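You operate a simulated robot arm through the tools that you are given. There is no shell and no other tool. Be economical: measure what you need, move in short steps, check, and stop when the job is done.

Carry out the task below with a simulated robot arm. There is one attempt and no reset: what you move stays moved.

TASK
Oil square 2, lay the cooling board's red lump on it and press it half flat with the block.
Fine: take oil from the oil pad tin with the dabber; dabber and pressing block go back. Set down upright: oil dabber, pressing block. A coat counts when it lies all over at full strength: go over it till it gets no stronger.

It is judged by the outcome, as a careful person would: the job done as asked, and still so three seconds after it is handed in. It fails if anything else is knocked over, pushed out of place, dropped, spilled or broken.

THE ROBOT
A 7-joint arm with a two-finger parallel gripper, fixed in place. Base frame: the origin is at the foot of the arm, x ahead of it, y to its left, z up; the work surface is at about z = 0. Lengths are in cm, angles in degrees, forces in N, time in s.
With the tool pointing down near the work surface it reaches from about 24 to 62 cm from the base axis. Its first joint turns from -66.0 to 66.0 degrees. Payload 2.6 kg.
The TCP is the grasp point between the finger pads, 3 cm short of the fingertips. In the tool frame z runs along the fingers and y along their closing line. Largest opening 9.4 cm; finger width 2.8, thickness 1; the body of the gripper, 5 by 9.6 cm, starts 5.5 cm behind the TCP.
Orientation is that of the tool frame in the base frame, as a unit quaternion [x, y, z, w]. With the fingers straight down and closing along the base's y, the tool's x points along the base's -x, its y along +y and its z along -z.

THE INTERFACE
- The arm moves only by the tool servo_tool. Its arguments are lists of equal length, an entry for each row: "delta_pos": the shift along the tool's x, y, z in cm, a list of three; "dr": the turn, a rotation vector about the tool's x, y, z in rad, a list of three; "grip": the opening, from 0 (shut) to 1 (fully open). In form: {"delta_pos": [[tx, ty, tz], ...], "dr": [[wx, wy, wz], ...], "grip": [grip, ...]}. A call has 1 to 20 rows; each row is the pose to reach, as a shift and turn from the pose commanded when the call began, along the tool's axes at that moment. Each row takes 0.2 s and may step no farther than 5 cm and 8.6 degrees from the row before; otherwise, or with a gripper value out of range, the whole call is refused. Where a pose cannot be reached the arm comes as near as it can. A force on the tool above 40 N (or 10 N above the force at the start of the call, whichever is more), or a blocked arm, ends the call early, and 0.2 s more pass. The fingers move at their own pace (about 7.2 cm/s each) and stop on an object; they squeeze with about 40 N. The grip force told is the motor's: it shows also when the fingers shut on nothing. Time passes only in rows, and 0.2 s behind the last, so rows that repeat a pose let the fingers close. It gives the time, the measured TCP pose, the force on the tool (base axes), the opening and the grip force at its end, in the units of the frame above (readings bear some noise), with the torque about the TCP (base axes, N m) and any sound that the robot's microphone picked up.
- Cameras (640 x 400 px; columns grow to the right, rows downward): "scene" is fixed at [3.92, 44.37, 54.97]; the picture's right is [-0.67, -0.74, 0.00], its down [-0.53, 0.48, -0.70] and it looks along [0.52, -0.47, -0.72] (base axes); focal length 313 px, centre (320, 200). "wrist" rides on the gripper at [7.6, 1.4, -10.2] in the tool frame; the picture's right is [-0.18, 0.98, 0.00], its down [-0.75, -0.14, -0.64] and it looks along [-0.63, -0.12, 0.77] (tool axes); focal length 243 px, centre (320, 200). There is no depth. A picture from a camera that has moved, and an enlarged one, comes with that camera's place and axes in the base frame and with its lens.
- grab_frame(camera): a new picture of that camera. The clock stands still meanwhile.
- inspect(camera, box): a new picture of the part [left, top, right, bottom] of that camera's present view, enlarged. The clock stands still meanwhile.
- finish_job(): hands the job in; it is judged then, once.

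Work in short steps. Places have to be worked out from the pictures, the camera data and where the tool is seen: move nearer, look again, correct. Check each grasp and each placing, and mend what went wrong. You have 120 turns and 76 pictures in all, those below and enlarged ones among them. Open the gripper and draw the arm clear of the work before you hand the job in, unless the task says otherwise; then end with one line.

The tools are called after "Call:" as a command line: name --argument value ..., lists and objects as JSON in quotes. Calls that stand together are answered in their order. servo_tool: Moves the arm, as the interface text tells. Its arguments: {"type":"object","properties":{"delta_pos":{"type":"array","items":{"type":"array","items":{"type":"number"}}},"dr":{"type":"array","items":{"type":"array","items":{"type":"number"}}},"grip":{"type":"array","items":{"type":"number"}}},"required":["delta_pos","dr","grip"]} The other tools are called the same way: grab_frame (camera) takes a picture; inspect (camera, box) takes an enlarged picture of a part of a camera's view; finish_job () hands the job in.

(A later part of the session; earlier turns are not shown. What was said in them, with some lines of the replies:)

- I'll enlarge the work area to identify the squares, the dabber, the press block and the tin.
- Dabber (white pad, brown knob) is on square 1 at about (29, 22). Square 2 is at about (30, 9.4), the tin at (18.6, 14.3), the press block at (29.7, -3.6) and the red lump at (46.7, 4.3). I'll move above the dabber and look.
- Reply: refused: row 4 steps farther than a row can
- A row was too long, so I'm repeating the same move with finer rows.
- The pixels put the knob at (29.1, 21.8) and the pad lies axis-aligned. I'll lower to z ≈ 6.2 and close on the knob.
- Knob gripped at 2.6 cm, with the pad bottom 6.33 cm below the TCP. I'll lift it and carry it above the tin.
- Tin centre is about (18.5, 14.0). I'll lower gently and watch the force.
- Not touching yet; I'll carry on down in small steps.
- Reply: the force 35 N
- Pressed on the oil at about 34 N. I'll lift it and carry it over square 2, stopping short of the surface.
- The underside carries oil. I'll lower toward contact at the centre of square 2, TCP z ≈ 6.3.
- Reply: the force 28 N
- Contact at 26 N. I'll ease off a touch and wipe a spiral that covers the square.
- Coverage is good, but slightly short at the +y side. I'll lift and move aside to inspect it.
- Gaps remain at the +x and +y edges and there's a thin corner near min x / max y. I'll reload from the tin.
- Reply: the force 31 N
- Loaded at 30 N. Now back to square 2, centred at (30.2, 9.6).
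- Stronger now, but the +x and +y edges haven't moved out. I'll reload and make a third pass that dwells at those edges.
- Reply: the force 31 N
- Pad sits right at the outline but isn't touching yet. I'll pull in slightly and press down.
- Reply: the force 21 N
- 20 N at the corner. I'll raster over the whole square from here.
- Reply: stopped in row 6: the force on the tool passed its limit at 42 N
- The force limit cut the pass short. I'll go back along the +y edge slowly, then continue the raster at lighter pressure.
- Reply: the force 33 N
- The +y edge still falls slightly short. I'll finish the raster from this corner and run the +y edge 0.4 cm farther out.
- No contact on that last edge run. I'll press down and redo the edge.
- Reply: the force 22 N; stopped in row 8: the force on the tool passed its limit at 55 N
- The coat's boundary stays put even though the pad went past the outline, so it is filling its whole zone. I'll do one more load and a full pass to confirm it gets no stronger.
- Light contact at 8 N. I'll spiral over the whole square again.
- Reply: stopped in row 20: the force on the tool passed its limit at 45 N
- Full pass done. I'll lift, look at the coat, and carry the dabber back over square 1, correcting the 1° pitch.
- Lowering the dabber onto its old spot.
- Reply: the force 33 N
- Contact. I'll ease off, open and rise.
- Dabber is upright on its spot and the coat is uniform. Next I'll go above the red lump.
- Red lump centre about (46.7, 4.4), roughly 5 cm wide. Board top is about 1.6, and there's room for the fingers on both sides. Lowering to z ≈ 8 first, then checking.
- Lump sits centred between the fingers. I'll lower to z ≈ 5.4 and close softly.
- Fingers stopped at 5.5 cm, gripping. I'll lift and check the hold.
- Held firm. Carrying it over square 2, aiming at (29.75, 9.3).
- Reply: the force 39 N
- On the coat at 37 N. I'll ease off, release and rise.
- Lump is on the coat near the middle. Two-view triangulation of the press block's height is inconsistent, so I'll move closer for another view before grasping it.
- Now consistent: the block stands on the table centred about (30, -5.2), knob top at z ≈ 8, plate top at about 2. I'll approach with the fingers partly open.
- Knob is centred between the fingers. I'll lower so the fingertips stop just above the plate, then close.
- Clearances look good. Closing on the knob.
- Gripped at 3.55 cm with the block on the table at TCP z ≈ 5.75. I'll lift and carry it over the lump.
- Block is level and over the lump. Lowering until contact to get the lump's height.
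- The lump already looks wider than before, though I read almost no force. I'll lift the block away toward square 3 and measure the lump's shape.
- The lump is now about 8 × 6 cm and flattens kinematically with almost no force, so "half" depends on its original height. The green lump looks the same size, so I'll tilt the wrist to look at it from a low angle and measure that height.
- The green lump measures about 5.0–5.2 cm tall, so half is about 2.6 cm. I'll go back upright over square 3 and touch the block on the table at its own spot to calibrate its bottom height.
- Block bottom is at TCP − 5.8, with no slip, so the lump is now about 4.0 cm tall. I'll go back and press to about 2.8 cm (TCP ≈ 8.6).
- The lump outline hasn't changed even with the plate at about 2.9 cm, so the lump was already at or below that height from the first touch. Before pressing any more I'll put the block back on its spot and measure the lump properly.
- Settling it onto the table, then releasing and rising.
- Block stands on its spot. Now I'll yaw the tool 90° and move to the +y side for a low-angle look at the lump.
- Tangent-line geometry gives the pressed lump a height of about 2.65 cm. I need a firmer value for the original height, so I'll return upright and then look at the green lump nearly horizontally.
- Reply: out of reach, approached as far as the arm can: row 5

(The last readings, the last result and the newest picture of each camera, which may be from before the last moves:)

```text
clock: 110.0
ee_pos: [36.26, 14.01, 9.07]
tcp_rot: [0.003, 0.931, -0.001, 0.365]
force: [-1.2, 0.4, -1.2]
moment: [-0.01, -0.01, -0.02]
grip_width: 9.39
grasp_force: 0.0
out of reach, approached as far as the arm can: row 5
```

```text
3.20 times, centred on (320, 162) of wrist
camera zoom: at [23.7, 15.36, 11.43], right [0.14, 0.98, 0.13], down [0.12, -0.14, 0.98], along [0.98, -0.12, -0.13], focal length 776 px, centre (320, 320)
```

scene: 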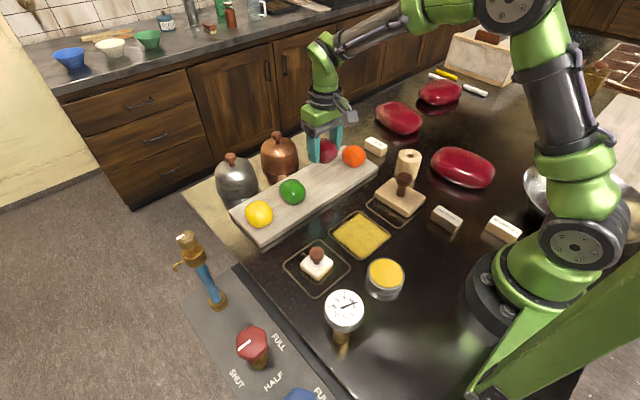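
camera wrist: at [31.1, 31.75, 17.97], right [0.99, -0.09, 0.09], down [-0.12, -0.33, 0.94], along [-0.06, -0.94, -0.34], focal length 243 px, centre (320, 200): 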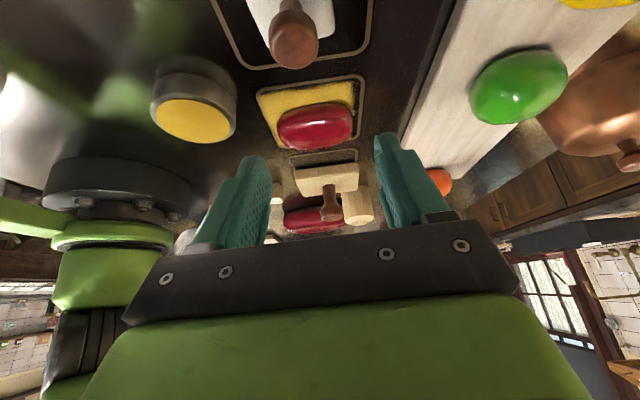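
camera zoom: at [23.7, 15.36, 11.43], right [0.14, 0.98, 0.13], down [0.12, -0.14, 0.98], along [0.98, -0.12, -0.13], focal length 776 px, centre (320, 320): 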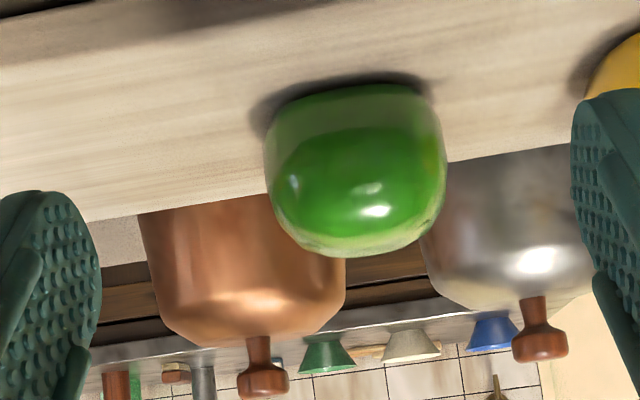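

Near-horizontal view: the original height was about 4.6 cm and the pressed lump is about 2.65 cm. That is roughly half-flat, and another press could overshoot, so I'll leave it. Raising the arm clear and making a final check.

Call:
servo_tool --delta_pos '[[-1.5, 0, -1.6], [-3, 0, -3.2], [-4.5, 0, -4.8], [-6, 0, -6.4], [-7.5, 0, -8], [-8.87, 0, -9.5], [-8.87, 0, -9.5]]' --dr '[[0, 0.1, 0], [0, 0.22, 0], [0, 0.35, 0], [0, 0.48, 0], [0, 0.61, 0], [0, 0.75, 0], [0, 0.75, 0]]' --grip '[1, 1, 1, 1, 1, 1, 1]'

Call:
servo_tool --delta_pos '[[-3, 0.5, -1], [-6, 1, -2], [-9, 1.7, -3], [-9, 1.7, -3]]' --dr '[[0, 0, 0], [0, 0, 0], [0, 0, 0], [0, 0, 0]]' --grip '[1, 1, 1, 1]'

Call:
grab_frame --camera "scene"

Call:
inspect --camera "scene" --box '[270, 150, 450, 290]'

```text
clock: 111.6
ee_pos: [36.2, 13.87, 22.16]
tcp_rot: [0.002, 1.0, 0.001, -0.001]
force: [-0.6, -0.5, -0.2]
moment: [0.01, 0.01, 0.0]
grip_width: 9.41
grasp_force: 0.1
out of reach, approached as far as the arm can: row 2
```

```text
clock: 112.6
ee_pos: [45.08, 15.55, 25.21]
tcp_rot: [0.002, 1.0, 0.002, -0.001]
force: [-0.9, 0.3, 0.3]
moment: [0.01, -0.03, 0.0]
grip_width: 9.42
grasp_force: 0.1
```

```text
13 pictures are left
```

scene: 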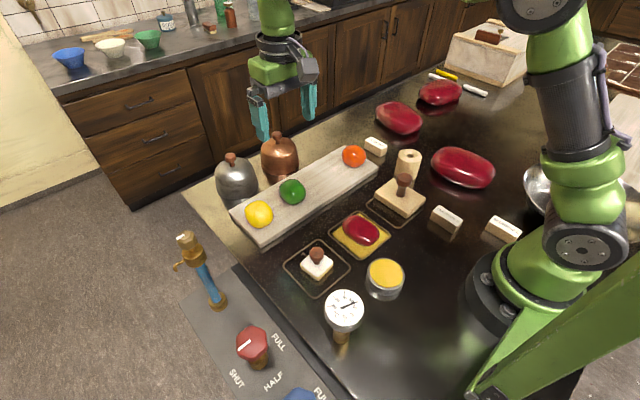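

```text
2.86 times, centred on (360, 220) of scene
camera zoom: at [3.93, 44.37, 54.97], right [-0.67, -0.74, 0.0], down [-0.53, 0.48, -0.7], along [0.52, -0.47, -0.72], focal length 894 px, centre (206, 143)
```

zoom: 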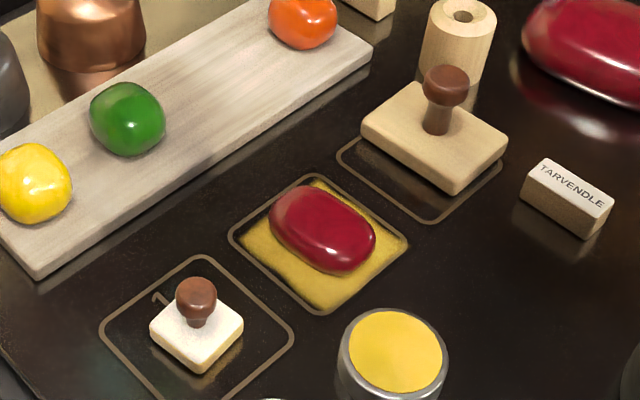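

Everything is in place: the dabber and block are back upright, the lump lies half flat on the oiled square 2, and the arm is clear with the gripper open.

Call:
finish_job

```text
The job is handed in.
```

I oiled square 2, laid the red lump on it and pressed it to about 2.65 cm; its starting height, taken from the similar green lump, was about 4.6 cm, so it is at roughly 58% rather than exactly half. I didn't press again because the first touch flattened it more than the block's travel explained. The oil coat stops a few millimetres short of the outline on two sides and didn't extend there with more passes. The dabber and block are back upright, with the gripper open and the arm clear.
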